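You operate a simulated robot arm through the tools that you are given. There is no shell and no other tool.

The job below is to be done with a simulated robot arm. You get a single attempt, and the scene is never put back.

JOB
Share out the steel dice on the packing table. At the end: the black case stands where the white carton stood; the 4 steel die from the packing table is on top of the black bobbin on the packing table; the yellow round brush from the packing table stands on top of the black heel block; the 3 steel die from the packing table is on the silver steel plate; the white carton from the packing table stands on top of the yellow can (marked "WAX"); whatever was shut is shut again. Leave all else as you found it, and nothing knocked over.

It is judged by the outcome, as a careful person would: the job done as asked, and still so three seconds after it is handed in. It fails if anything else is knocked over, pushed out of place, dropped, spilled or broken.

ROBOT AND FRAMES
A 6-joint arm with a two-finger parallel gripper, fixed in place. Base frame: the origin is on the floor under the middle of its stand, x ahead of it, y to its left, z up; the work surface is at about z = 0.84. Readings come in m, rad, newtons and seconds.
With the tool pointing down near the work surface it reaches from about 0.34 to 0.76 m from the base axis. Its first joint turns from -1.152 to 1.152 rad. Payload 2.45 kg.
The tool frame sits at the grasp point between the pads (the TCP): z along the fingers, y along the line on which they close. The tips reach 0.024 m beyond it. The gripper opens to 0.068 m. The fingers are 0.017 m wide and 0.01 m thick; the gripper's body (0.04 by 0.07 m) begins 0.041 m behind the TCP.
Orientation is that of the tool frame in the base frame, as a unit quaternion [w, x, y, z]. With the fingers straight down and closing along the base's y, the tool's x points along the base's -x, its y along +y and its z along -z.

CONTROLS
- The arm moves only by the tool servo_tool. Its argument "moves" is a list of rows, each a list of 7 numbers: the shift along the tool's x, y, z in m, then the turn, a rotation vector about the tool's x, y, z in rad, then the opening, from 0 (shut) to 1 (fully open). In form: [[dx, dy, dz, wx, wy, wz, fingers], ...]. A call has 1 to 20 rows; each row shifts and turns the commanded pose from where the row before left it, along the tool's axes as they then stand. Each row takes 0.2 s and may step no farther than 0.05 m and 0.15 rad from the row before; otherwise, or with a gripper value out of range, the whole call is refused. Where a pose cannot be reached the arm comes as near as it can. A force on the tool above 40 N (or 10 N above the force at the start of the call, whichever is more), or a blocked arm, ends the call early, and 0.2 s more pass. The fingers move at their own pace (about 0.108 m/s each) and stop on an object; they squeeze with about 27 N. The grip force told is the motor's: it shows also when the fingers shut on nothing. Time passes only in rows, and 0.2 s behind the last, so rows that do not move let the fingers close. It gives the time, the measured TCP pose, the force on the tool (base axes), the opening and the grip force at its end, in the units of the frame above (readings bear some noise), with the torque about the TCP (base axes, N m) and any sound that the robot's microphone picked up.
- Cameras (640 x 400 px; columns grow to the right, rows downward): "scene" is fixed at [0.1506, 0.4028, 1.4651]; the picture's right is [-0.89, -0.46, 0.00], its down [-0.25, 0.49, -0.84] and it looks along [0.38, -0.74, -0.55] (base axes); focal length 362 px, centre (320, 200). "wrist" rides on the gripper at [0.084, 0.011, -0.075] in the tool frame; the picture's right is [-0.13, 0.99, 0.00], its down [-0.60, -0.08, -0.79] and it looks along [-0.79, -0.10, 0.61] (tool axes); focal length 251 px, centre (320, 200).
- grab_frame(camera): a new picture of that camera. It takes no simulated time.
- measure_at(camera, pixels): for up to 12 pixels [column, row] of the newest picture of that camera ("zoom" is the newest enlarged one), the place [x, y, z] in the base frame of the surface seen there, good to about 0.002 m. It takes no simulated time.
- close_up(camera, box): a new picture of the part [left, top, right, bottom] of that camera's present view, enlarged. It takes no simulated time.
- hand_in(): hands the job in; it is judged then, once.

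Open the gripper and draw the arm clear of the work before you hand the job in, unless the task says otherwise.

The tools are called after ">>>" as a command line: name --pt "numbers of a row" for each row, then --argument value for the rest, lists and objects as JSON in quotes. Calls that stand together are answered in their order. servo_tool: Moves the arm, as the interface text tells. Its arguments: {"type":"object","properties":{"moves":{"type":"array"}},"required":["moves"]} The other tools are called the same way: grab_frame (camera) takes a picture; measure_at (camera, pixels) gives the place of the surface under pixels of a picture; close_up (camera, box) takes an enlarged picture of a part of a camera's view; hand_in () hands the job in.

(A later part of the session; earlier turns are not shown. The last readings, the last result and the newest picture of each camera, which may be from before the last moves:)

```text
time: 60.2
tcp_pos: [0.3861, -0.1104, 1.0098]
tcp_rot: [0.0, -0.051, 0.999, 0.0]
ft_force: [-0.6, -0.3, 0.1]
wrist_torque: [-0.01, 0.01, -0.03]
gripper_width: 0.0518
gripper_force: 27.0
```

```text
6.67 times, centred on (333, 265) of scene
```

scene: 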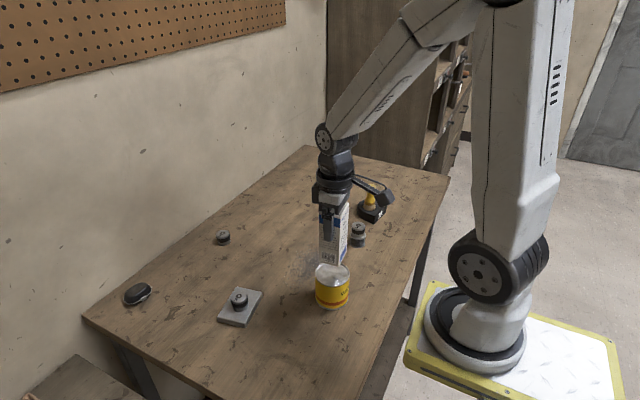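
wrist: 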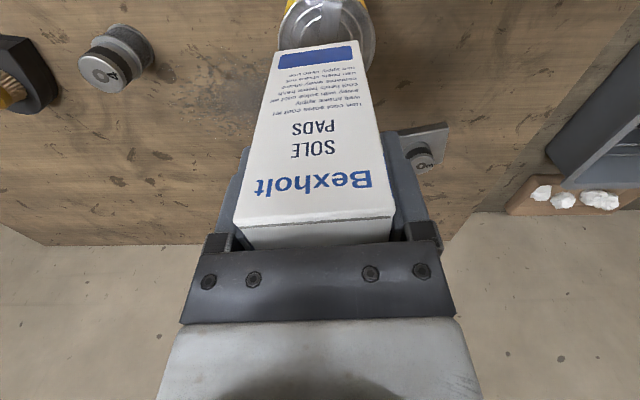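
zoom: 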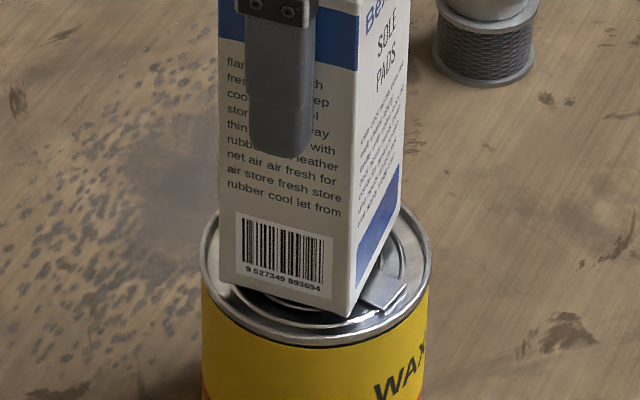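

No contact yet. I measure the carton's lower faces again in this view to confirm centring before the last few millimetres.

>>> measure_at --camera "zoom" --pixels '[[224, 250], [224, 280], [344, 290], [344, 310], [280, 295], [356, 300], [375, 260], [395, 230], [398, 200], [240, 200], [330, 230], [404, 150]]'

>>> close_up --camera "wrist" --box '[250, 0, 390, 90]'

>>> measure_at --camera "zoom" --pixels '[[130, 240], [480, 195], [310, 215], [85, 250], [555, 230], [90, 220], [550, 200], [320, 45], [200, 90], [440, 80], [140, 150], [510, 140]]'

```text
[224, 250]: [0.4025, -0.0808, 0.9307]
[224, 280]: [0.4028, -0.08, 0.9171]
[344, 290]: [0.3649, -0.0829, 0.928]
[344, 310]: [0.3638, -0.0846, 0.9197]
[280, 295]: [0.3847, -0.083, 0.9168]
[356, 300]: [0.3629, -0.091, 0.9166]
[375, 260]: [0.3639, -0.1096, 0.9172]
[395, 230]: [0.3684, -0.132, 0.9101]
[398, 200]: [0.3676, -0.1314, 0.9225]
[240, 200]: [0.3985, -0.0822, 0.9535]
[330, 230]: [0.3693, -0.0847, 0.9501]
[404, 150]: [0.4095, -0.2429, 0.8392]
```

```text
4.44 times, centred on (320, 45) of wrist
```

zoom: 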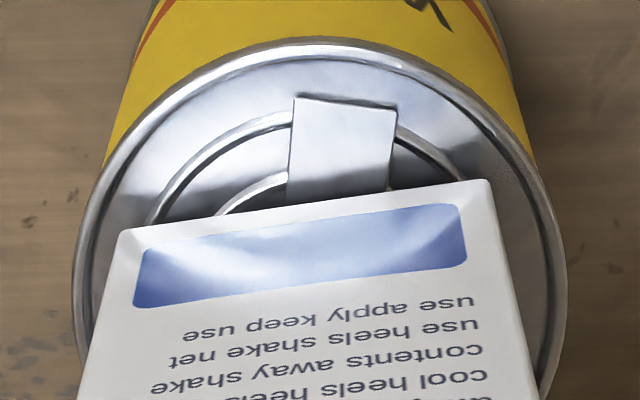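

```text
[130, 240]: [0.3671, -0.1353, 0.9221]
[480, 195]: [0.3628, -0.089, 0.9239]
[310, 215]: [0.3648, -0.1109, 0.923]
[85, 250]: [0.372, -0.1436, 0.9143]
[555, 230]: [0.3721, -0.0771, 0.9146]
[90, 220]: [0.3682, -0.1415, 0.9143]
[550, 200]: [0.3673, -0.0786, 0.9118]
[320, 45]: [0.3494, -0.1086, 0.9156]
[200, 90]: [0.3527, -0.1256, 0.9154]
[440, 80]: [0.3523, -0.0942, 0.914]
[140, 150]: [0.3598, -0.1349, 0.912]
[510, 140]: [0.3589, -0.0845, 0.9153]
```

Carton centre and can centre now agree within ~1 mm in both frames ((0.3852,-0.1097) vs (0.3853,-0.110) in the wrist). I continue down to contact.

>>> servo_tool --pt "0 0 0.001 0 0 0 0" --pt "0 0 0.001 0 0 0 0" --pt "0 0 0.001 0 0 0 0" --pt "0 0 0 0 0 0 0"

```text
time: 61.2
tcp_pos: [0.3884, -0.1101, 1.0057]
tcp_rot: [0.001, -0.051, 0.999, -0.001]
ft_force: [-0.8, 2.0, 21.1]
wrist_torque: [0.24, 0.02, 0.01]
gripper_width: 0.0518
gripper_force: 27.0
```

Contact, with 21 N – a bit firm. I back off 1 mm and look before releasing.

>>> servo_tool --pt "0 0 -0.0008 0 0 0 0" --pt "0 0 0 0 0 0 0"

>>> close_up --camera "scene" --box '[305, 235, 361, 295]'

>>> close_up --camera "wrist" --box '[250, 0, 390, 90]'

```text
time: 61.8
tcp_pos: [0.3864, -0.1095, 1.0077]
tcp_rot: [0.001, -0.051, 0.999, 0.0]
ft_force: [2.6, -0.6, 9.3]
wrist_torque: [-0.16, -0.44, -0.01]
gripper_width: 0.0518
gripper_force: 27.0
```

```text
6.67 times, centred on (333, 265) of scene
```

zoom: 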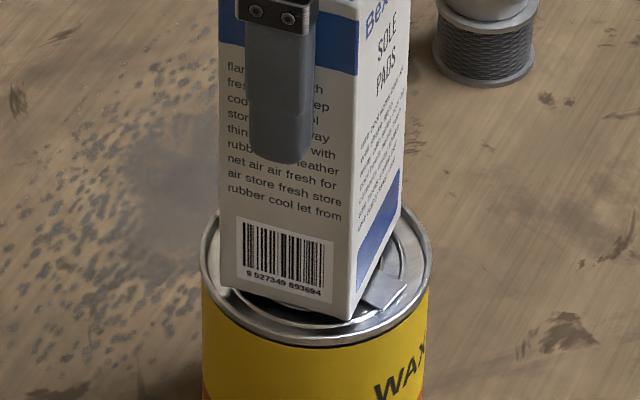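

```text
4.44 times, centred on (320, 45) of wrist
```

zoom: 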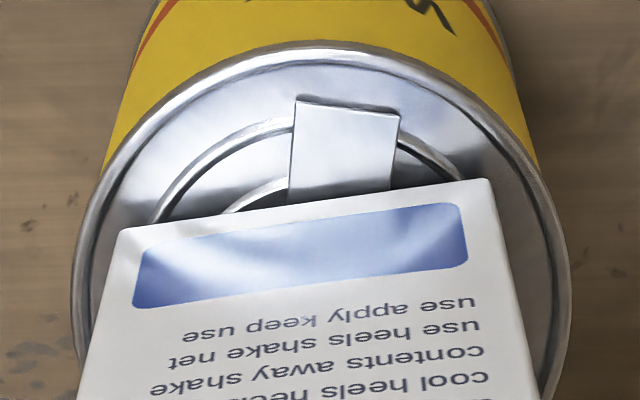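

The residual force (9 N) comes from the far +x corner region, as computed from the torque, so the carton is essentially seated. I ease another 0.5 mm and check that the load is light before letting go.

>>> servo_tool --pt "0 0 -0.0005 0 0 0 0" --pt "0 0 0 0 0 0 0"

```text
time: 62.4
tcp_pos: [0.3852, -0.1105, 1.0077]
tcp_rot: [-0.002, -0.05, 0.999, 0.001]
ft_force: [0.9, 0.1, 3.3]
wrist_torque: [-0.04, -0.18, -0.01]
gripper_width: 0.0517
gripper_force: 26.7
```

The first contact came at bottom z≈0.914 on the far (+x) corners, i.e. on the rim. I lift 3 mm, shift 1 mm toward −x and lower again so that the base seats inside the rim.

>>> servo_tool --pt "0 0 -0.0025 0 0 0 0" --pt "0.001 0 0 0 0 0 0" --pt "0 0 0 0 0 0 0" --pt "0 0 0.0015 0 0 0 0" --pt "0 0 0.001 0 0 0 0" --pt "0 0 0.0004 0 0 0 0" --pt "0 0 0 0 0 0 0"

```text
time: 64.0
tcp_pos: [0.3856, -0.1102, 1.0084]
tcp_rot: [0.0, -0.05, 0.999, 0.0]
ft_force: [0.3, -0.4, -0.6]
wrist_torque: [0.0, -0.02, -0.01]
gripper_width: 0.052
gripper_force: 26.8
```

At this height there was 8 N before, and now there's none, so the shift cleared the rim. I continue down in 0.5 mm steps.

>>> servo_tool --pt "0 0 0.0006 0 0 0 0" --pt "0 0 0.0006 0 0 0 0" --pt "0 0 0 0 0 0 0"

```text
time: 64.8
tcp_pos: [0.3851, -0.1114, 1.0056]
tcp_rot: [0.002, -0.051, 0.999, -0.001]
ft_force: [0.3, 1.5, 22.6]
wrist_torque: [0.13, -0.09, 0.01]
gripper_width: 0.0517
gripper_force: 26.9
```

The load is now evenly spread (torque near zero at 22 N), so the carton seats level on the rim. I ease off to a light load and recheck.

>>> servo_tool --pt "0 0 -0.0009 0 0 0 0" --pt "0 0 0 0 0 0 0"

>>> close_up --camera "scene" --box '[305, 235, 361, 295]'

>>> close_up --camera "wrist" --box '[250, 0, 390, 90]'

```text
time: 65.4
tcp_pos: [0.3849, -0.1108, 1.0059]
tcp_rot: [0.0, -0.051, 0.999, 0.0]
ft_force: [2.7, -2.1, 9.3]
wrist_torque: [-0.13, -0.51, -0.01]
gripper_width: 0.0517
gripper_force: 27.3
```

```text
6.67 times, centred on (333, 265) of scene
```

zoom: 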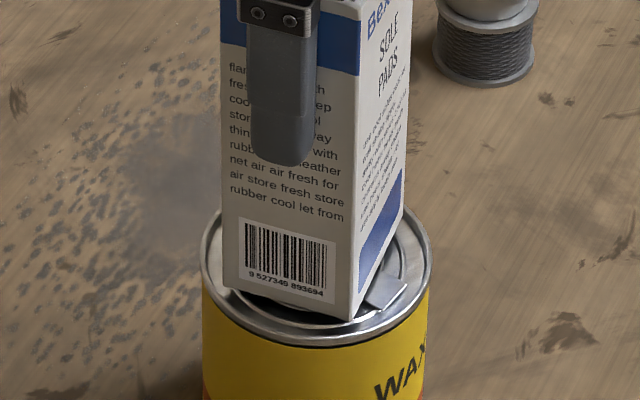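

```text
4.44 times, centred on (320, 45) of wrist
```

zoom: 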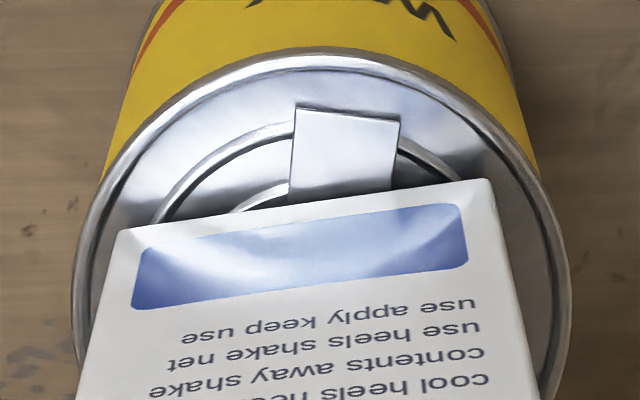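

The base sits within the rim in both views. I ease another 0.5 mm and then release slowly.

>>> servo_tool --pt "0 0 -0.0004 0 0 0 0" --pt "0 0 0 0 0 0 0" --pt "0 0 0 0 0 0 0.78" --pt "0 0 0 0 0 0 0.82" --pt "0 0 0 0 0 0 0.88" --pt "0 0 0 0 0 0 1" --pt "0 0 0 0 0 0 1"

>>> close_up --camera "scene" --box '[295, 205, 371, 295]'

>>> grab_frame --camera "wrist"

```text
time: 67.0
tcp_pos: [0.3859, -0.1105, 1.0072]
tcp_rot: [0.0, -0.051, 0.999, -0.001]
ft_force: [0.5, 0.2, 0.4]
wrist_torque: [0.01, 0.0, -0.03]
gripper_width: 0.0682
gripper_force: 0.1
```

```text
4.44 times, centred on (333, 250) of scene
```

zoom: 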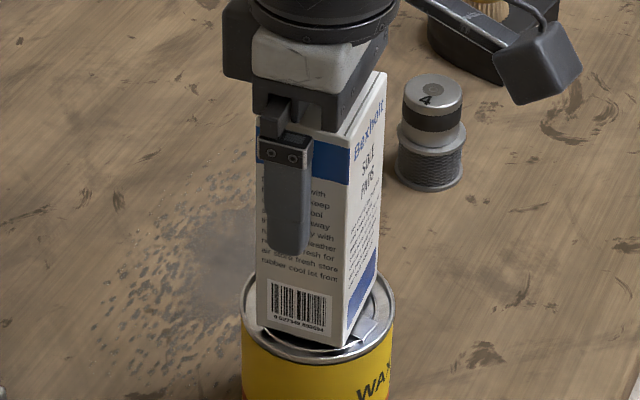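

```text
taken
```

wrist: 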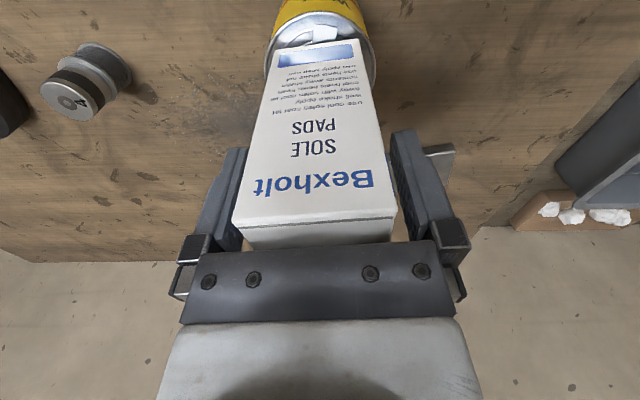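

The carton stands free on the can with the fingers open. I rise straight up, slowly at first, and then check it.

>>> servo_tool --pt "0 0 -0.005 0 0 0 1" --pt "0 0 -0.01 0 0 0 1" --pt "0 0 -0.015 0 0 0 1" --pt "0 0 -0.02 0 0 0 1" --pt "0 0 -0.025 0 0 0 1" --pt "0 0 -0.025 0 0 0 1" --pt "0 0 -0.02 0 0 0 1" --pt "0 0 0 0 0 0 1"

>>> close_up --camera "scene" --box '[285, 185, 381, 315]'

>>> grab_frame --camera "wrist"

```text
time: 68.8
tcp_pos: [0.384, -0.11, 1.1275]
tcp_rot: [0.0, -0.05, 0.999, 0.0]
ft_force: [0.0, -0.3, -0.2]
wrist_torque: [-0.03, -0.02, 0.03]
gripper_width: 0.0681
gripper_force: 0.1
```

```text
3.08 times, centred on (333, 250) of scene
```

zoom: 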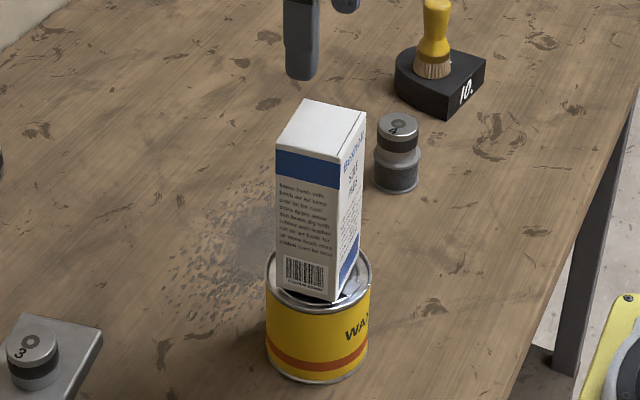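

```text
taken
```

wrist: 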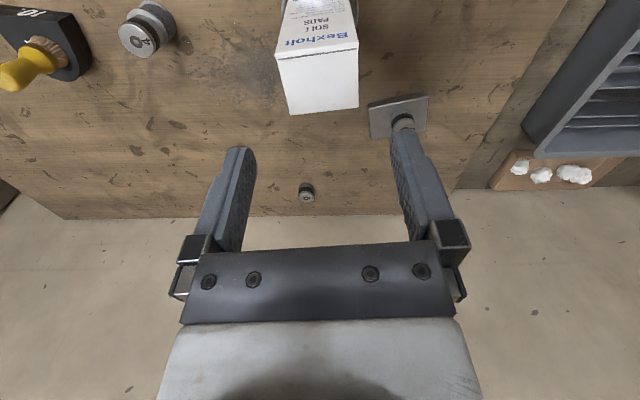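

The carton stands upright on the can. I check its tilt by measuring its top in the wrist view, and take a clean scene picture.

>>> measure_at --camera "wrist" --pixels '[[285, 65], [350, 58], [352, 102], [294, 108], [320, 80]]'

>>> grab_frame --camera "scene"

>>> close_up --camera "scene" --box '[310, 205, 358, 235]'

>>> measure_at --camera "zoom" --pixels '[[220, 200], [380, 240], [420, 170], [330, 130], [320, 190]]'

```text
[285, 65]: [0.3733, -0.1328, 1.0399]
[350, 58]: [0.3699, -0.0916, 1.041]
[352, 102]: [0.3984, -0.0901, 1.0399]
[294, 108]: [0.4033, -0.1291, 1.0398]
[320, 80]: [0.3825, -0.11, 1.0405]
```

```text
taken
```

scene: 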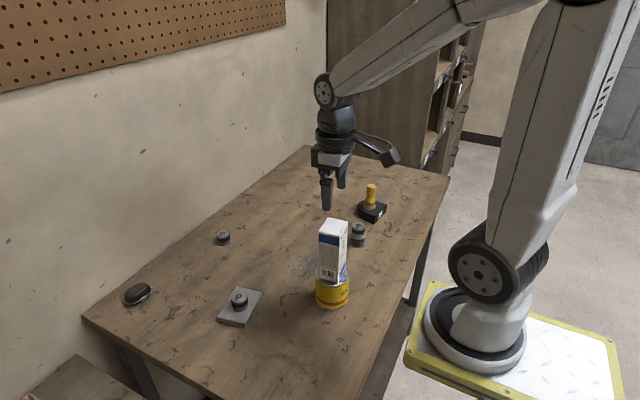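

```text
13.33 times, centred on (334, 220) of scene
```

zoom: 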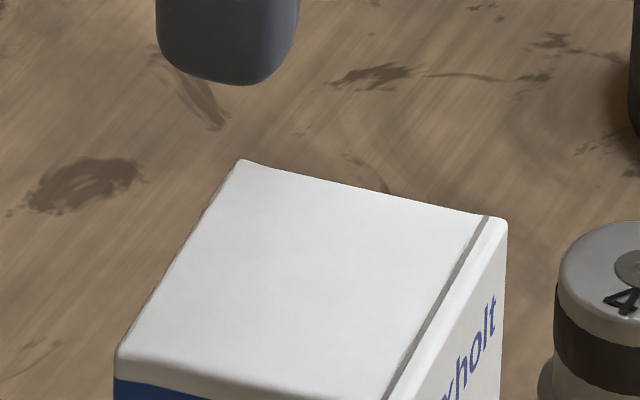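

```text
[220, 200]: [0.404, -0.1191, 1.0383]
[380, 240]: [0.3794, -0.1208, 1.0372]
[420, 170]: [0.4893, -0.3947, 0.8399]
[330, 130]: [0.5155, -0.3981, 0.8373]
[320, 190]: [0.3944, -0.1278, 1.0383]
```

The carton is level (top z≈1.040 all over). Next is the black case: I fly over toward (0.66,0.085) and descend to z≈1.0 for a close wrist view of it.

>>> servo_tool --pt "-0.0131 0.0066 0 0 0 0 1" --pt "-0.025 0.015 0 0 0 0 1" --pt "-0.03 0.017 0 0 0 0 1" --pt "-0.03 0.017 0 0 0 0 1" --pt "-0.03 0.017 0 0 0 0 1" --pt "-0.03 0.017 0.02 0 0 0 1" --pt "-0.03 0.017 0.025 0 0 0 1" --pt "-0.03 0.017 0.025 0 0 0 1" --pt "-0.03 0.017 0.025 0 0 0 1" --pt "-0.025 0.015 0.02 0 0 0 1" --pt "-0.02 0.011 0.0125 0 0 0 1" --pt "0 0 0 0 0 0 1" --pt "0 0 0 0 0 0 1"

>>> grab_frame --camera "wrist"

>>> grab_frame --camera "scene"

```text
time: 71.6
tcp_pos: [0.6598, 0.0862, 1.0006]
tcp_rot: [0.0, -0.05, 0.999, 0.0]
ft_force: [0.3, -0.9, -0.2]
wrist_torque: [0.0, 0.0, 0.02]
gripper_width: 0.0681
gripper_force: 0.0
```

```text
taken
```

wrist: 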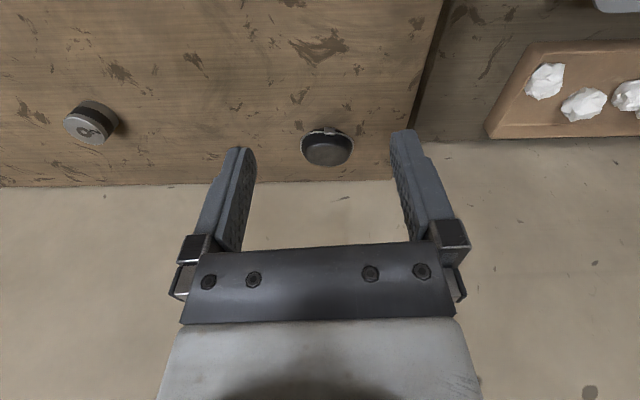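

```text
taken
```

scene: 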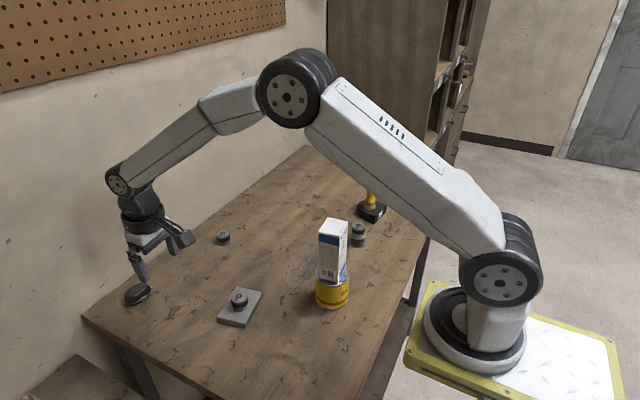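

The case is at (327,147) in the wrist view with its clasp toward the robot. I enlarge it and measure its outline.

>>> close_up --camera "wrist" --box '[287, 117, 367, 177]'

>>> measure_at --camera "zoom" --pixels '[[120, 190], [530, 220], [330, 90], [330, 365], [200, 120], [470, 140], [160, 300], [500, 300], [320, 230], [240, 350], [420, 360]]'

```text
6.67 times, centred on (327, 147) of wrist
```

zoom: 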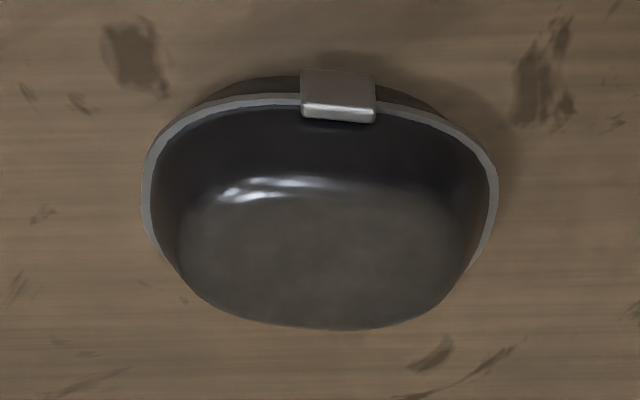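

```text
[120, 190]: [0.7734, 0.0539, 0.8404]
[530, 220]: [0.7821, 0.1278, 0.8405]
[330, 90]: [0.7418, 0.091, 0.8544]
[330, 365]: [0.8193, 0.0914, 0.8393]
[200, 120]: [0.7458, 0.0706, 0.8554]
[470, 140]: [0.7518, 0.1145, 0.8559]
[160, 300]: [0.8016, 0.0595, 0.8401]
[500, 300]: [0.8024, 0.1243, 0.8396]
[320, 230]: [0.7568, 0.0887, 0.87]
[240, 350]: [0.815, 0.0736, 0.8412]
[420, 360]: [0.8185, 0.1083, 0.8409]
```

I measure more points on the grey rim to get the case's outline, centre and yaw.

>>> measure_at --camera "zoom" --pixels '[[147, 205], [493, 205], [153, 165], [485, 165], [180, 130], [455, 128], [230, 105], [410, 105], [270, 99], [160, 245], [480, 255], [338, 75]]'

>>> close_up --camera "wrist" --box '[287, 117, 367, 177]'

>>> measure_at --camera "zoom" --pixels '[[185, 200], [455, 210], [320, 180], [320, 320], [250, 310], [400, 315], [200, 270], [445, 280], [320, 140], [338, 110]]'

```text
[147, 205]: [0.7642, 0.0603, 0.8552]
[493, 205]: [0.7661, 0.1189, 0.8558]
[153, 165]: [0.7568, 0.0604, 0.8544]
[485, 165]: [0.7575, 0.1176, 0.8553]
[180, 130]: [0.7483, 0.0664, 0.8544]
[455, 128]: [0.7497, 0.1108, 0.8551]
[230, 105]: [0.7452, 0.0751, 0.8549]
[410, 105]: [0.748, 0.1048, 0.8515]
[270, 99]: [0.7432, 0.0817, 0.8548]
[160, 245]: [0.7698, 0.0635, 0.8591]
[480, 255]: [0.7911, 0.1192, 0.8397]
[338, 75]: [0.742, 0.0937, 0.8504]
```

```text
6.67 times, centred on (327, 147) of wrist
```

zoom: 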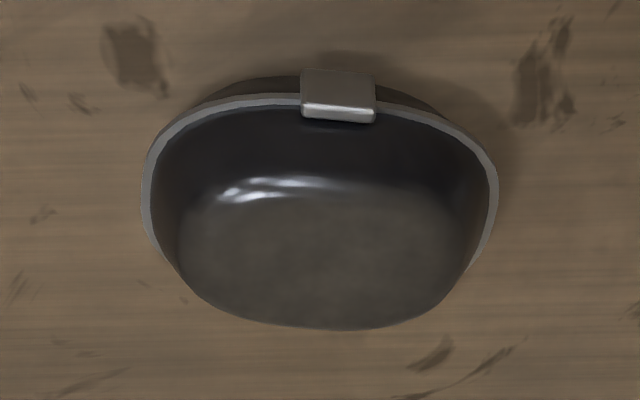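

```text
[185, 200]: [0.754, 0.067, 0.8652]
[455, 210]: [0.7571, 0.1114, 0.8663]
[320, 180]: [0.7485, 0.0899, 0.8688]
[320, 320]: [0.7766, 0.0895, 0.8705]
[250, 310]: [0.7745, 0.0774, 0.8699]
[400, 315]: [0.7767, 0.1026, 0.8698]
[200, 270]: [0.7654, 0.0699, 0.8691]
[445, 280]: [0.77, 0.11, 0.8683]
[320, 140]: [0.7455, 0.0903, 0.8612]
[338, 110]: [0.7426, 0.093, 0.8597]
```

Case geometry: centre about (0.764,0.09), long axis yaw ≈ −0.155 rad, about 0.059 long, rim at z≈0.855, clasp on the near side. I'll grip the two ends, away from the clasp: turn +0.255 about tool z, then move over it at z≈0.93 and see if the reach suffices.

>>> servo_tool --pt "0 0 0 0 0 0.1275 1" --pt "0 0 0 0 0 0.1275 1" --pt "-0.012 0.0025 0 0 0 0 1" --pt "-0.02 0.004 0.015 0 0 0 1" --pt "-0.02 0.004 0.02 0 0 0 1" --pt "-0.02 0.004 0.02 0 0 0 1" --pt "-0.02 0.004 0.015 0 0 0 1" --pt "-0.0101 0.002 0 0 0 0 1" --pt "0 0 0 0 0 0 1" --pt "0 0 0 0 0 0 1"

>>> grab_frame --camera "wrist"

>>> grab_frame --camera "scene"

```text
time: 73.8
tcp_pos: [0.7619, 0.0894, 0.9301]
tcp_rot: [0.0, 0.077, 0.997, -0.001]
ft_force: [-0.3, 0.5, 0.5]
wrist_torque: [0.01, 0.03, -0.02]
gripper_width: 0.0679
gripper_force: 0.0
```

```text
taken
```

wrist: 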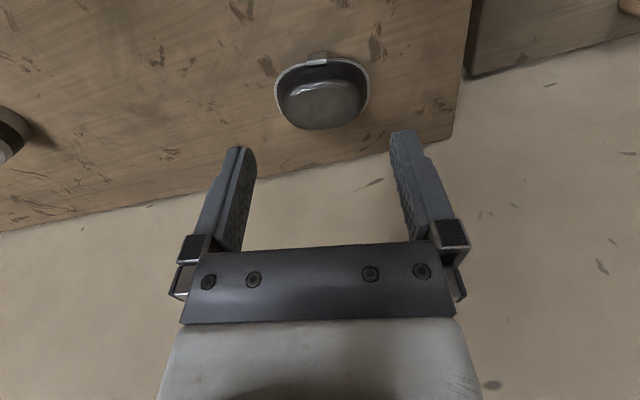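

```text
taken
```

scene: 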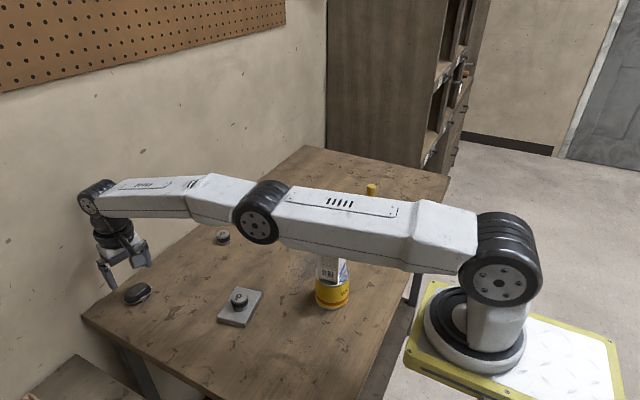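

The TCP is at (0.762,0.089,0.930) with the arm nearly stretched; its upper arm hides the carton top in the scene view. I zoom in there to make sure that it's only occlusion and that nothing has moved.

>>> close_up --camera "scene" --box '[260, 170, 420, 320]'

>>> measure_at --camera "zoom" --pixels '[[320, 80], [320, 150], [320, 190], [400, 200], [300, 205], [330, 205], [270, 150], [450, 100], [450, 180], [340, 225], [300, 240]]'

>>> close_up --camera "wrist" --box '[262, 40, 382, 140]'

```text
2.67 times, centred on (340, 245) of scene
```

zoom: 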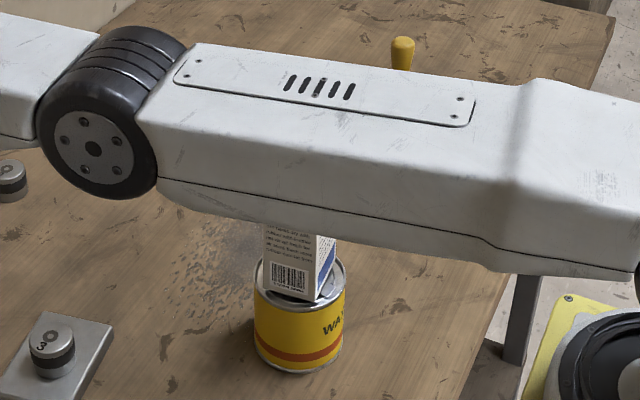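

```text
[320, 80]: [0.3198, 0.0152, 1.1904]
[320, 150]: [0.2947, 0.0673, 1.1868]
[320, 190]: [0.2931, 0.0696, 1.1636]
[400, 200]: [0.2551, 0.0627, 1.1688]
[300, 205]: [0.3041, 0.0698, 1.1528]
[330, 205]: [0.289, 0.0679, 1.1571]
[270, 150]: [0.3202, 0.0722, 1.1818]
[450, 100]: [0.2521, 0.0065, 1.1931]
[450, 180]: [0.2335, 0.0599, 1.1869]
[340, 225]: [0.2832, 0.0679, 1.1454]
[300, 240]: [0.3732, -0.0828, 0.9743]
```

```text
4.00 times, centred on (322, 90) of wrist
```

zoom: 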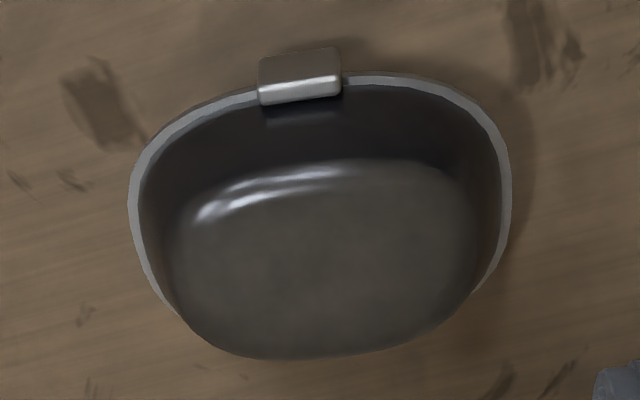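

The upper arm is at z≈1.145 there, 10 cm above the carton: only occlusion. The case is centred within ~1 mm and aligned with the tool; I shift +0.8 mm in tool y and descend to z≈0.89, checking reach.

>>> servo_tool --pt "0 0.0008 0 0 0 0 1" --pt "0 0 0.012 0 0 0 1" --pt "0 0 0.014 0 0 0 1" --pt "0 0 0.012 0 0 0 1" --pt "0 0 0 0 0 0 1" --pt "0 0 0 0 0 0 1"

>>> grab_frame --camera "wrist"

>>> grab_frame --camera "scene"

```text
time: 75.2
tcp_pos: [0.759, 0.0889, 0.8925]
tcp_rot: [0.001, 0.076, 0.997, 0.001]
ft_force: [0.5, 0.2, -0.3]
wrist_torque: [0.01, 0.02, -0.04]
gripper_width: 0.068
gripper_force: 0.1
out of reach, approached as far as the arm can: row 4
```

```text
taken
```

wrist: 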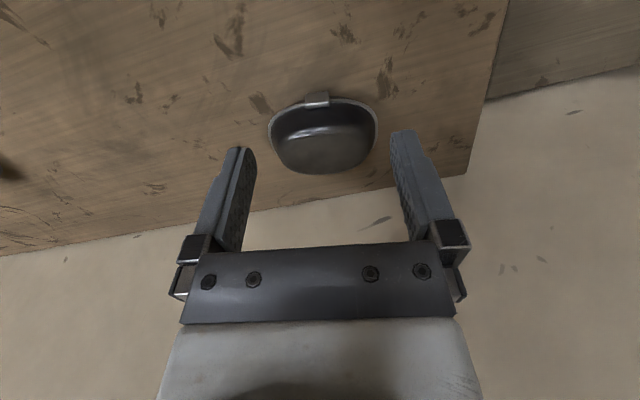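

```text
taken
```

scene: 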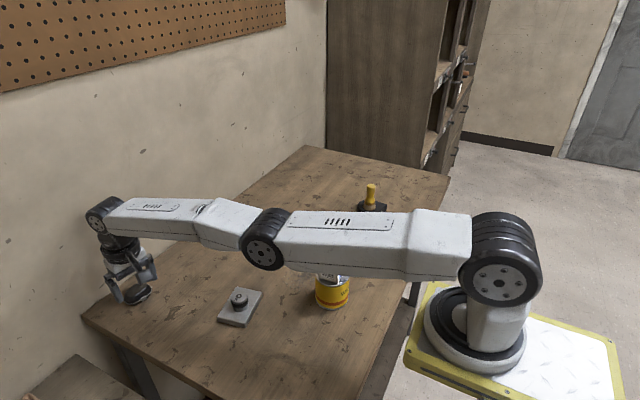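

At z≈0.89 the straight-down tool is at its limit (0.759 reached), so I raise 3 cm and tilt the tool 0.15 rad, fingertips outward, to gain reach.

>>> servo_tool --pt "0 0 -0.015 0 0 0 1" --pt "0 0 -0.015 0 0 0 1" --pt "0 0 0 0 -0.075 0 1" --pt "0 0 0 0 -0.075 0 1" --pt "0 0 0 0 0 0 1" --pt "0 0 0 0 0 0 1"

>>> grab_frame --camera "wrist"

>>> grab_frame --camera "scene"

```text
time: 76.6
tcp_pos: [0.786, 0.0929, 0.9187]
tcp_rot: [0.074, 0.076, 0.994, -0.005]
ft_force: [-0.1, 0.3, 0.7]
wrist_torque: [0.01, 0.02, -0.05]
gripper_width: 0.068
gripper_force: 0.0
out of reach, approached as far as the arm can: row 3, 4
```

```text
taken
```

wrist: 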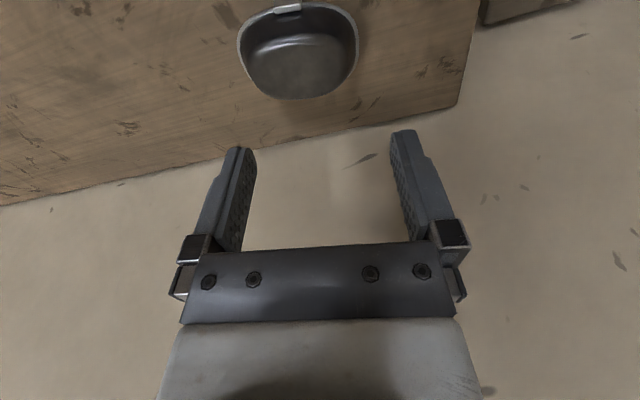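

```text
taken
```

scene: 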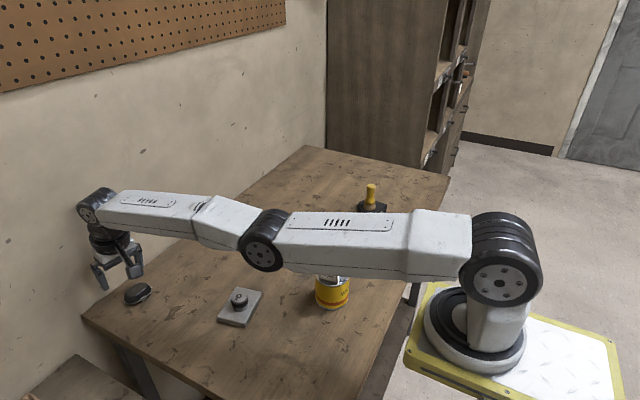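

The tilt took hold but the stretched elbow left the TCP at 0.786, beyond the case. I back the arm inward and up to unfold it from that stretched pose, then re-check.

>>> servo_tool --pt "0.0178 0 -0.0162 0 0 0 1" --pt "0.0178 0 -0.0162 0 0 0 1" --pt "0.0178 0 -0.0162 0 0 0 1" --pt "0 0 0 0 0 0 1" --pt "0 0 0 0 0 0 1"

>>> grab_frame --camera "scene"

```text
time: 77.8
tcp_pos: [0.7857, 0.1157, 0.9558]
tcp_rot: [0.074, 0.077, 0.994, -0.005]
ft_force: [0.7, -0.2, 0.6]
wrist_torque: [-0.02, -0.01, 0.01]
gripper_width: 0.0681
gripper_force: 0.1
out of reach, approached as far as the arm can: row 1, 2, 3
```

```text
taken
```

scene: 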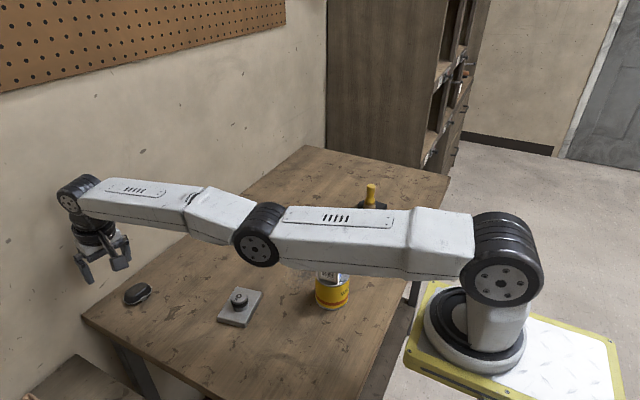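

The arm seems caught just past its straight-elbow pose (elbow disc now lies below the shoulder–wrist line). Before freeing it I check where the wall is, so that I don't run into it.

>>> measure_at --camera "scene" --pixels '[[40, 250], [100, 150], [50, 190], [200, 120], [70, 300], [66, 198], [255, 245], [200, 215], [120, 188], [330, 235], [480, 280], [85, 260]]'

>>> close_up --camera "scene" --box '[40, 150, 320, 320]'

```text
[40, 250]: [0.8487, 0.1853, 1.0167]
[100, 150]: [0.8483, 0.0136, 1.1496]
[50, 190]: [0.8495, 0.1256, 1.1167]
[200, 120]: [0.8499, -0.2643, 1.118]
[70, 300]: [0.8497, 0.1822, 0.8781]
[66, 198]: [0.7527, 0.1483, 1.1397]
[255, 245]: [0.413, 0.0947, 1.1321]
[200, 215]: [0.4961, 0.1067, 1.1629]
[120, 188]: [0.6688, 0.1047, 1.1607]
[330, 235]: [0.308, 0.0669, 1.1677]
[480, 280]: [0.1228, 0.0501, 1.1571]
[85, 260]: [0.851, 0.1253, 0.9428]
```

```text
2.29 times, centred on (180, 235) of scene
```

zoom: 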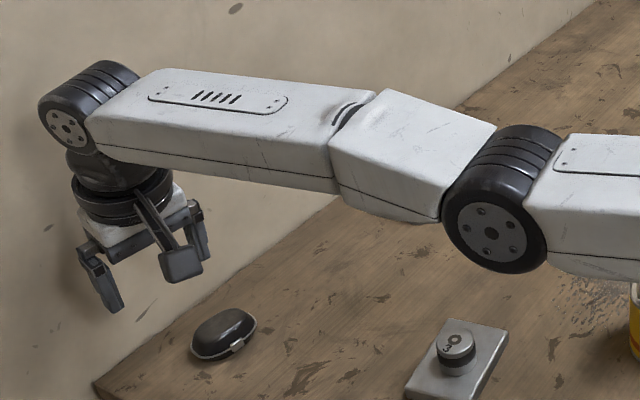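

The wall is at x≈0.85 and the elbow is about 1.7 cm below the shoulder–wrist line, so it did over-extend. I first go straight up about 0.12 m, away from everything, and look at how the elbow responds.

>>> servo_tool --pt "-0.0045 0 -0.0297 0 0 0 1" --pt "-0.0045 0 -0.0297 0 0 0 1" --pt "-0.0045 0 -0.0297 0 0 0 1" --pt "-0.0045 0 -0.0297 0 0 0 1" --pt "0 0 0 0 0 0 1"

>>> grab_frame --camera "scene"

```text
time: 79.0
tcp_pos: [0.7822, 0.1122, 1.0768]
tcp_rot: [0.075, 0.077, 0.994, -0.006]
ft_force: [-1.0, 0.2, -1.3]
wrist_torque: [-0.02, -0.04, 0.02]
gripper_width: 0.0677
gripper_force: 0.1
out of reach, approached as far as the arm can: row 4
```

```text
taken
```

scene: 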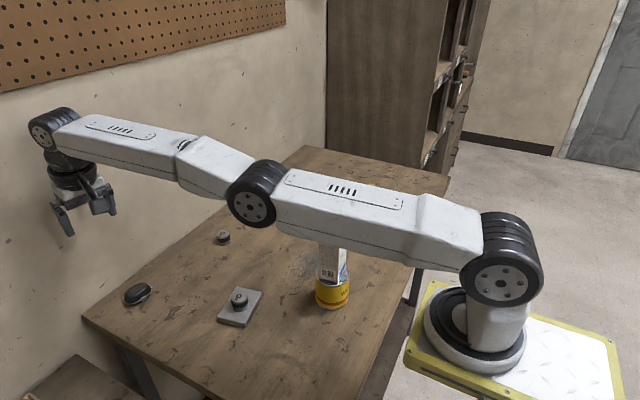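

The arm rose and is now straight (elbow on the line), with no stale command left over. I now come down and inward together, which should fold the elbow upward the normal way; I check after three rows.

>>> servo_tool --pt "0.0045 0 0.0297 0 0 0 1" --pt "0.0105 0 0.0288 0 0 0 1" --pt "0.0164 0 0.0279 0 0 0 1" --pt "0 0 0 0 0 0 1"

>>> grab_frame --camera "scene"

```text
time: 80.0
tcp_pos: [0.7857, 0.1187, 0.9858]
tcp_rot: [0.075, 0.076, 0.994, -0.005]
ft_force: [0.4, 0.1, -0.5]
wrist_torque: [-0.01, 0.04, 0.0]
gripper_width: 0.068
gripper_force: 0.1
out of reach, approached as far as the arm can: row 2, 3
```

```text
taken
```

scene: 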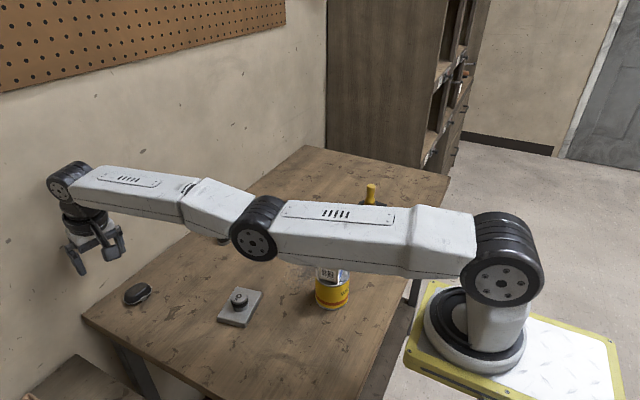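

It stayed over-extended (inward rows refused). I go up a little, press gently outward so the elbow becomes fully straight (the arm's own length limits this to a few mm), then make bold down-and-inward steps to flip the elbow upward.

>>> servo_tool --pt "-0.0038 0 -0.0247 0 0 0 1" --pt "-0.0038 0 -0.0247 0 0 0 1" --pt "-0.0396 0 0.006 0 0 0 1" --pt "-0.0396 0 0.006 0 0 0 1" --pt "-0.0396 0 0.006 0 0 0 1" --pt "0.0395 0 0.0292 0 0 0 1" --pt "0 0 0 0 0 0 1"

>>> grab_frame --camera "scene"

```text
time: 81.6
tcp_pos: [0.7559, 0.1052, 0.9985]
tcp_rot: [0.075, 0.076, 0.994, -0.007]
ft_force: [-0.7, -0.5, -0.3]
wrist_torque: [-0.02, -0.02, 0.0]
gripper_width: 0.0679
gripper_force: 0.0
out of reach, approached as far as the arm can: row 3, 4, 5
```

```text
taken
```

scene: 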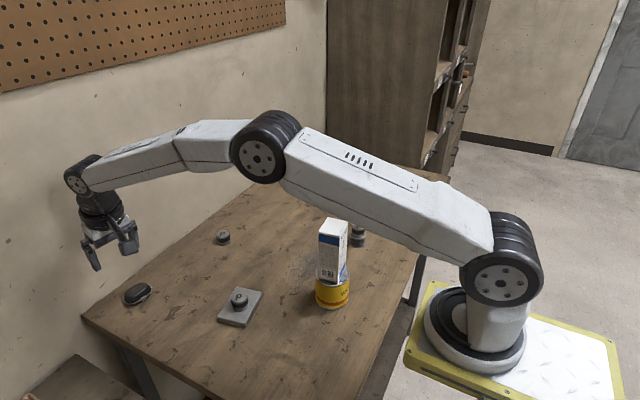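

The elbow is folded upward again (elbow disc at (263,157)), and the 0.15 rad tilt remains; nothing on the table has moved. I now go to above the case at about (0.761,0.090,0.93).

>>> servo_tool --pt "0.0009 -0.0048 0.023 0 0 0 1" --pt "0.0009 -0.0048 0.023 0 0 0 1" --pt "0.0008 -0.0048 0.0229 0 0 0 1" --pt "0 0 0 0 0 0 1" --pt "0 0 0 0 0 0 1"

>>> grab_frame --camera "wrist"

>>> grab_frame --camera "scene"

```text
time: 82.8
tcp_pos: [0.7609, 0.0905, 0.929]
tcp_rot: [0.075, 0.076, 0.994, -0.006]
ft_force: [0.3, 0.4, 0.1]
wrist_torque: [0.0, 0.01, 0.03]
gripper_width: 0.0681
gripper_force: 0.0
```

```text
taken
```

wrist: 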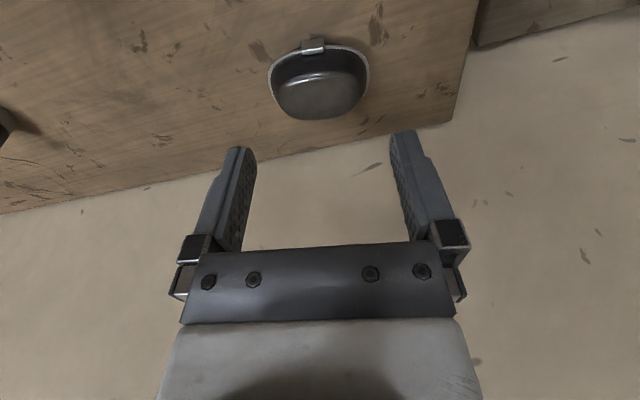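

```text
taken
```

scene: 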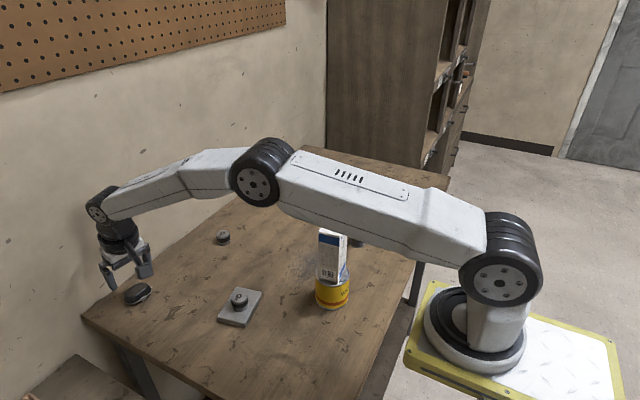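

Reach is fine now: TCP (0.761,0.0905,0.929). I zoom on the case in the wrist view for the final lateral and fore-aft centring.

>>> close_up --camera "wrist" --box '[260, 30, 380, 130]'

>>> measure_at --camera "zoom" --pixels '[[125, 170], [122, 200], [508, 180], [505, 150], [135, 140], [490, 110], [200, 90], [420, 65], [285, 80], [240, 330], [400, 325], [320, 345]]'

```text
4.00 times, centred on (320, 80) of wrist
```

zoom: 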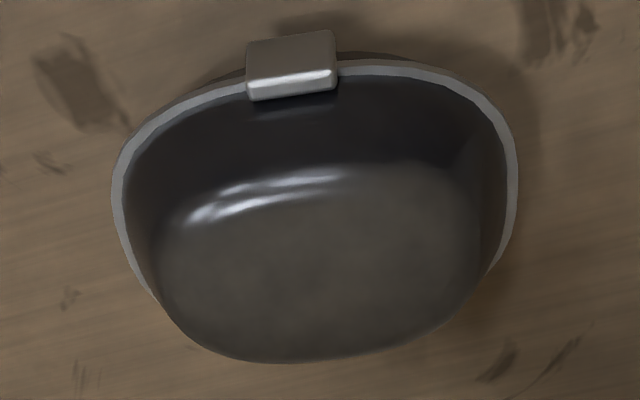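

```text
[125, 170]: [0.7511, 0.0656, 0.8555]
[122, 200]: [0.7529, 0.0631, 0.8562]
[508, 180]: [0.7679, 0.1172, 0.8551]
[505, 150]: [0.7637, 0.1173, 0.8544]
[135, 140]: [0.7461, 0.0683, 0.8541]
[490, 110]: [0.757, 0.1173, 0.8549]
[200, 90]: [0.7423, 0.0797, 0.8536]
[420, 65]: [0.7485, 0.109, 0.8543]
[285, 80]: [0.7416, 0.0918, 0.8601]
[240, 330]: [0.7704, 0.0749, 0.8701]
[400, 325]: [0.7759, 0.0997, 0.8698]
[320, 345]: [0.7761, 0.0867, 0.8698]
```

Laterally the case is within 1 mm of the tool plane. To get its fore-aft centre, I look at its hidden back edge from the scene camera.

>>> close_up --camera "scene" --box '[106, 270, 170, 315]'

>>> measure_at --camera "zoom" --pixels '[[170, 230], [180, 210], [200, 190], [230, 165], [260, 150], [300, 130], [350, 115], [390, 110], [420, 115], [450, 130], [160, 270], [250, 200]]'

```text
8.89 times, centred on (138, 292) of scene
```

zoom: 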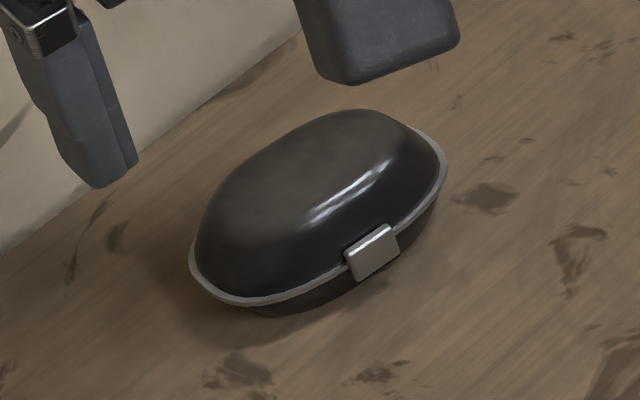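

```text
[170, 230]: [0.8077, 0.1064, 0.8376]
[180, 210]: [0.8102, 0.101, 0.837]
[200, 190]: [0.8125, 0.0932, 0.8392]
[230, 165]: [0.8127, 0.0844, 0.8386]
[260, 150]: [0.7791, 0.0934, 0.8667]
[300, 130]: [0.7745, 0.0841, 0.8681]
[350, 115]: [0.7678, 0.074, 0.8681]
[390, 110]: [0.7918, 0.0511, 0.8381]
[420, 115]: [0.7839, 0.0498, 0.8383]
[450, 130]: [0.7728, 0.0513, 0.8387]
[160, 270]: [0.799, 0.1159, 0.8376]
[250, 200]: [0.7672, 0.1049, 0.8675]
```

The lid spans about x 0.7475–0.780 at y≈0.09, so the case centre is ≈(0.765,0.090). I shift 2.5 mm outward and descend half the way, then look.

>>> servo_tool --pt "-0.0025 -0.0006 0.0004 0 0 0 1" --pt "0.0018 0 0.0119 0 0 0 1" --pt "0.0018 0 0.0119 0 0 0 1" --pt "0.0016 0 0.0108 0 0 0 1" --pt "0 0 0 0 0 0 1" --pt "0 0 0 0 0 0 1"

>>> grab_frame --camera "wrist"

>>> close_up --camera "scene" --box '[80, 200, 200, 320]'

```text
time: 84.2
tcp_pos: [0.7646, 0.0878, 0.893]
tcp_rot: [0.074, 0.076, 0.994, -0.005]
ft_force: [-0.6, -1.6, -0.1]
wrist_torque: [0.01, 0.01, -0.01]
gripper_width: 0.0678
gripper_force: 0.1
```

```text
taken
```

wrist: 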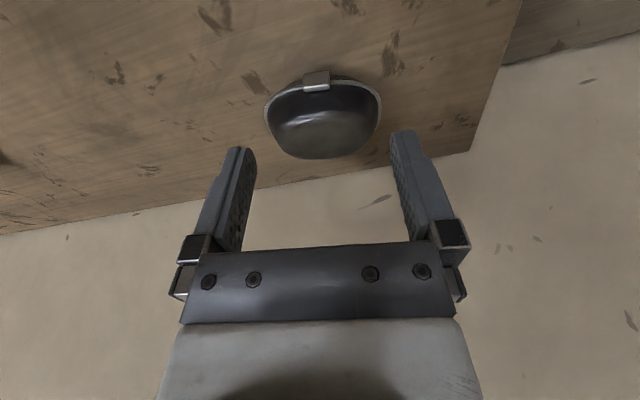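

```text
3.33 times, centred on (140, 260) of scene
```

zoom: 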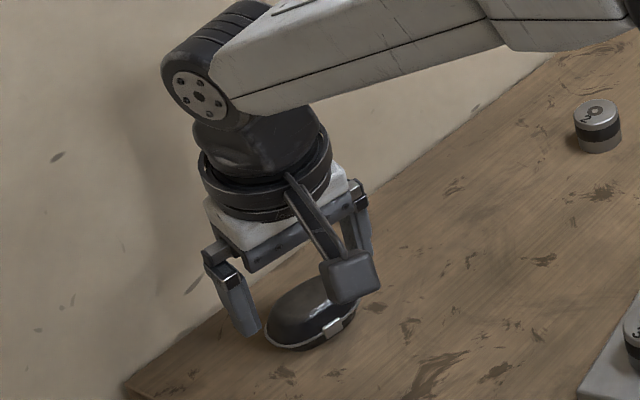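

The case now appears between columns 264 and 382. I zoom for the exact extents before the final descent, as the side clearance is only ~4 mm.

>>> close_up --camera "wrist" --box '[224, 60, 424, 185]'

```text
3.20 times, centred on (324, 122) of wrist
```

zoom: 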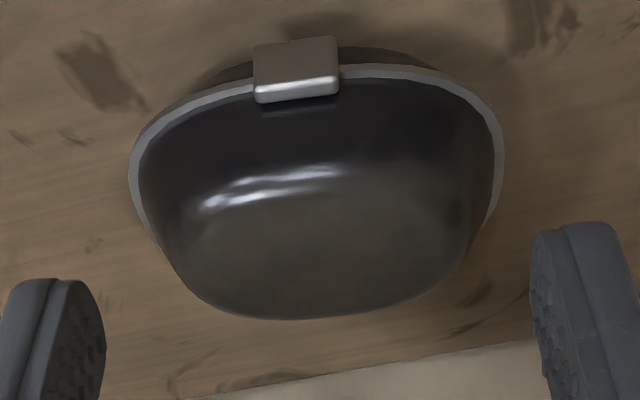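

Solving the projection, the case's centre sits ~+2.5 mm in tool y and ~2 mm inward of the tool. I correct by that much and re-check at the same height.

>>> servo_tool --pt "0.002 0.002 -0.0003 0 0 0 1" --pt "0.0012 0 0.0079 0 0 0 1" --pt "0 0 0 0 0 0 1" --pt "0 0 0 0 0 0 1"

>>> close_up --camera "wrist" --box '[224, 70, 424, 195]'

```text
time: 85.2
tcp_pos: [0.7631, 0.0899, 0.8842]
tcp_rot: [0.075, 0.075, 0.994, -0.006]
ft_force: [0.3, 0.2, 0.4]
wrist_torque: [0.01, 0.03, 0.01]
gripper_width: 0.0679
gripper_force: 0.0
```

```text
3.20 times, centred on (324, 132) of wrist
```

zoom: 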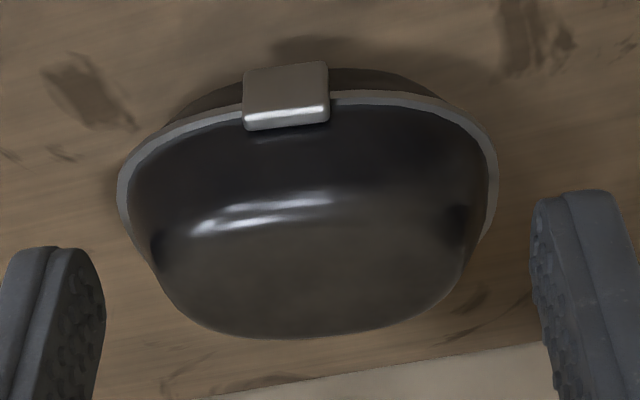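

Columns 260.6–379.9 now centre on 320. I nudge 1 mm in y and 2 mm inward, then descend the last 17 mm to z≈0.867.

>>> servo_tool --pt "0.002 0.001 -0.0003 0 0 0 1" --pt "0.0009 0 0.006 0 0 0 1" --pt "0.0009 0 0.006 0 0 0 1" --pt "0.0008 0 0.005 0 0 0 1" --pt "0 0 0 0 0 0 1" --pt "0 0 0 0 0 0 1"

>>> close_up --camera "wrist" --box '[204, 80, 444, 230]'

>>> close_up --camera "scene" --box '[80, 220, 190, 320]'

```text
time: 86.6
tcp_pos: [0.7616, 0.0903, 0.8677]
tcp_rot: [0.075, 0.077, 0.994, -0.006]
ft_force: [0.4, 1.2, -0.6]
wrist_torque: [-0.04, -0.02, 0.01]
gripper_width: 0.0681
gripper_force: 0.1
```

```text
2.67 times, centred on (324, 155) of wrist
```

zoom: 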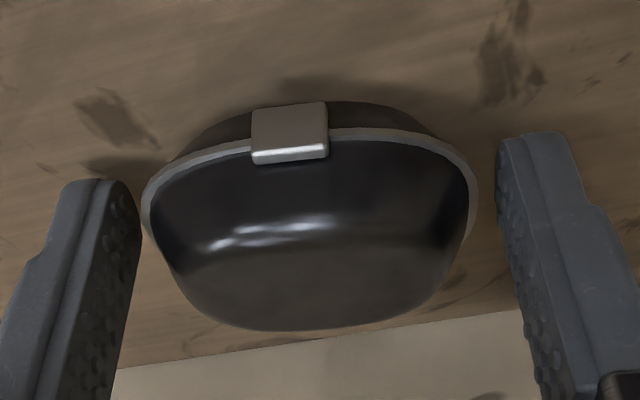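

```text
4.00 times, centred on (135, 270) of scene
```

zoom: 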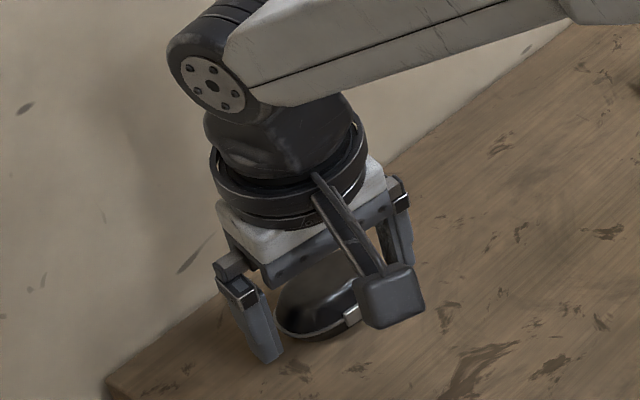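

Solving the projection at this height, both finger clearances are ≈4.5 mm and the case is centred. I close gradually on the two ends.

>>> servo_tool --pt "0 0 0 0 0 0 0.95" --pt "0 0 0 0 0 0 0.9" --pt "0 0 0 0 0 0 0.86" --pt "0 0 0 0 0 0 0.82" --pt "0 0 0 0 0 0 0.7" --pt "0 0 0 0 0 0 0.4" --pt "0 0 0 0 0 0 0"

>>> close_up --camera "wrist" --box '[204, 80, 444, 230]'

```text
time: 88.2
tcp_pos: [0.7613, 0.0906, 0.8681]
tcp_rot: [0.074, 0.077, 0.994, -0.005]
ft_force: [-0.3, -0.2, -0.1]
wrist_torque: [0.0, -0.02, -0.03]
gripper_width: 0.0555
gripper_force: 26.9
```

```text
2.67 times, centred on (324, 155) of wrist
```

zoom: 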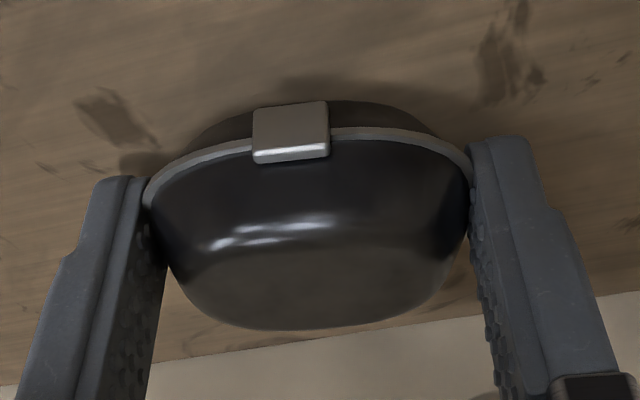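

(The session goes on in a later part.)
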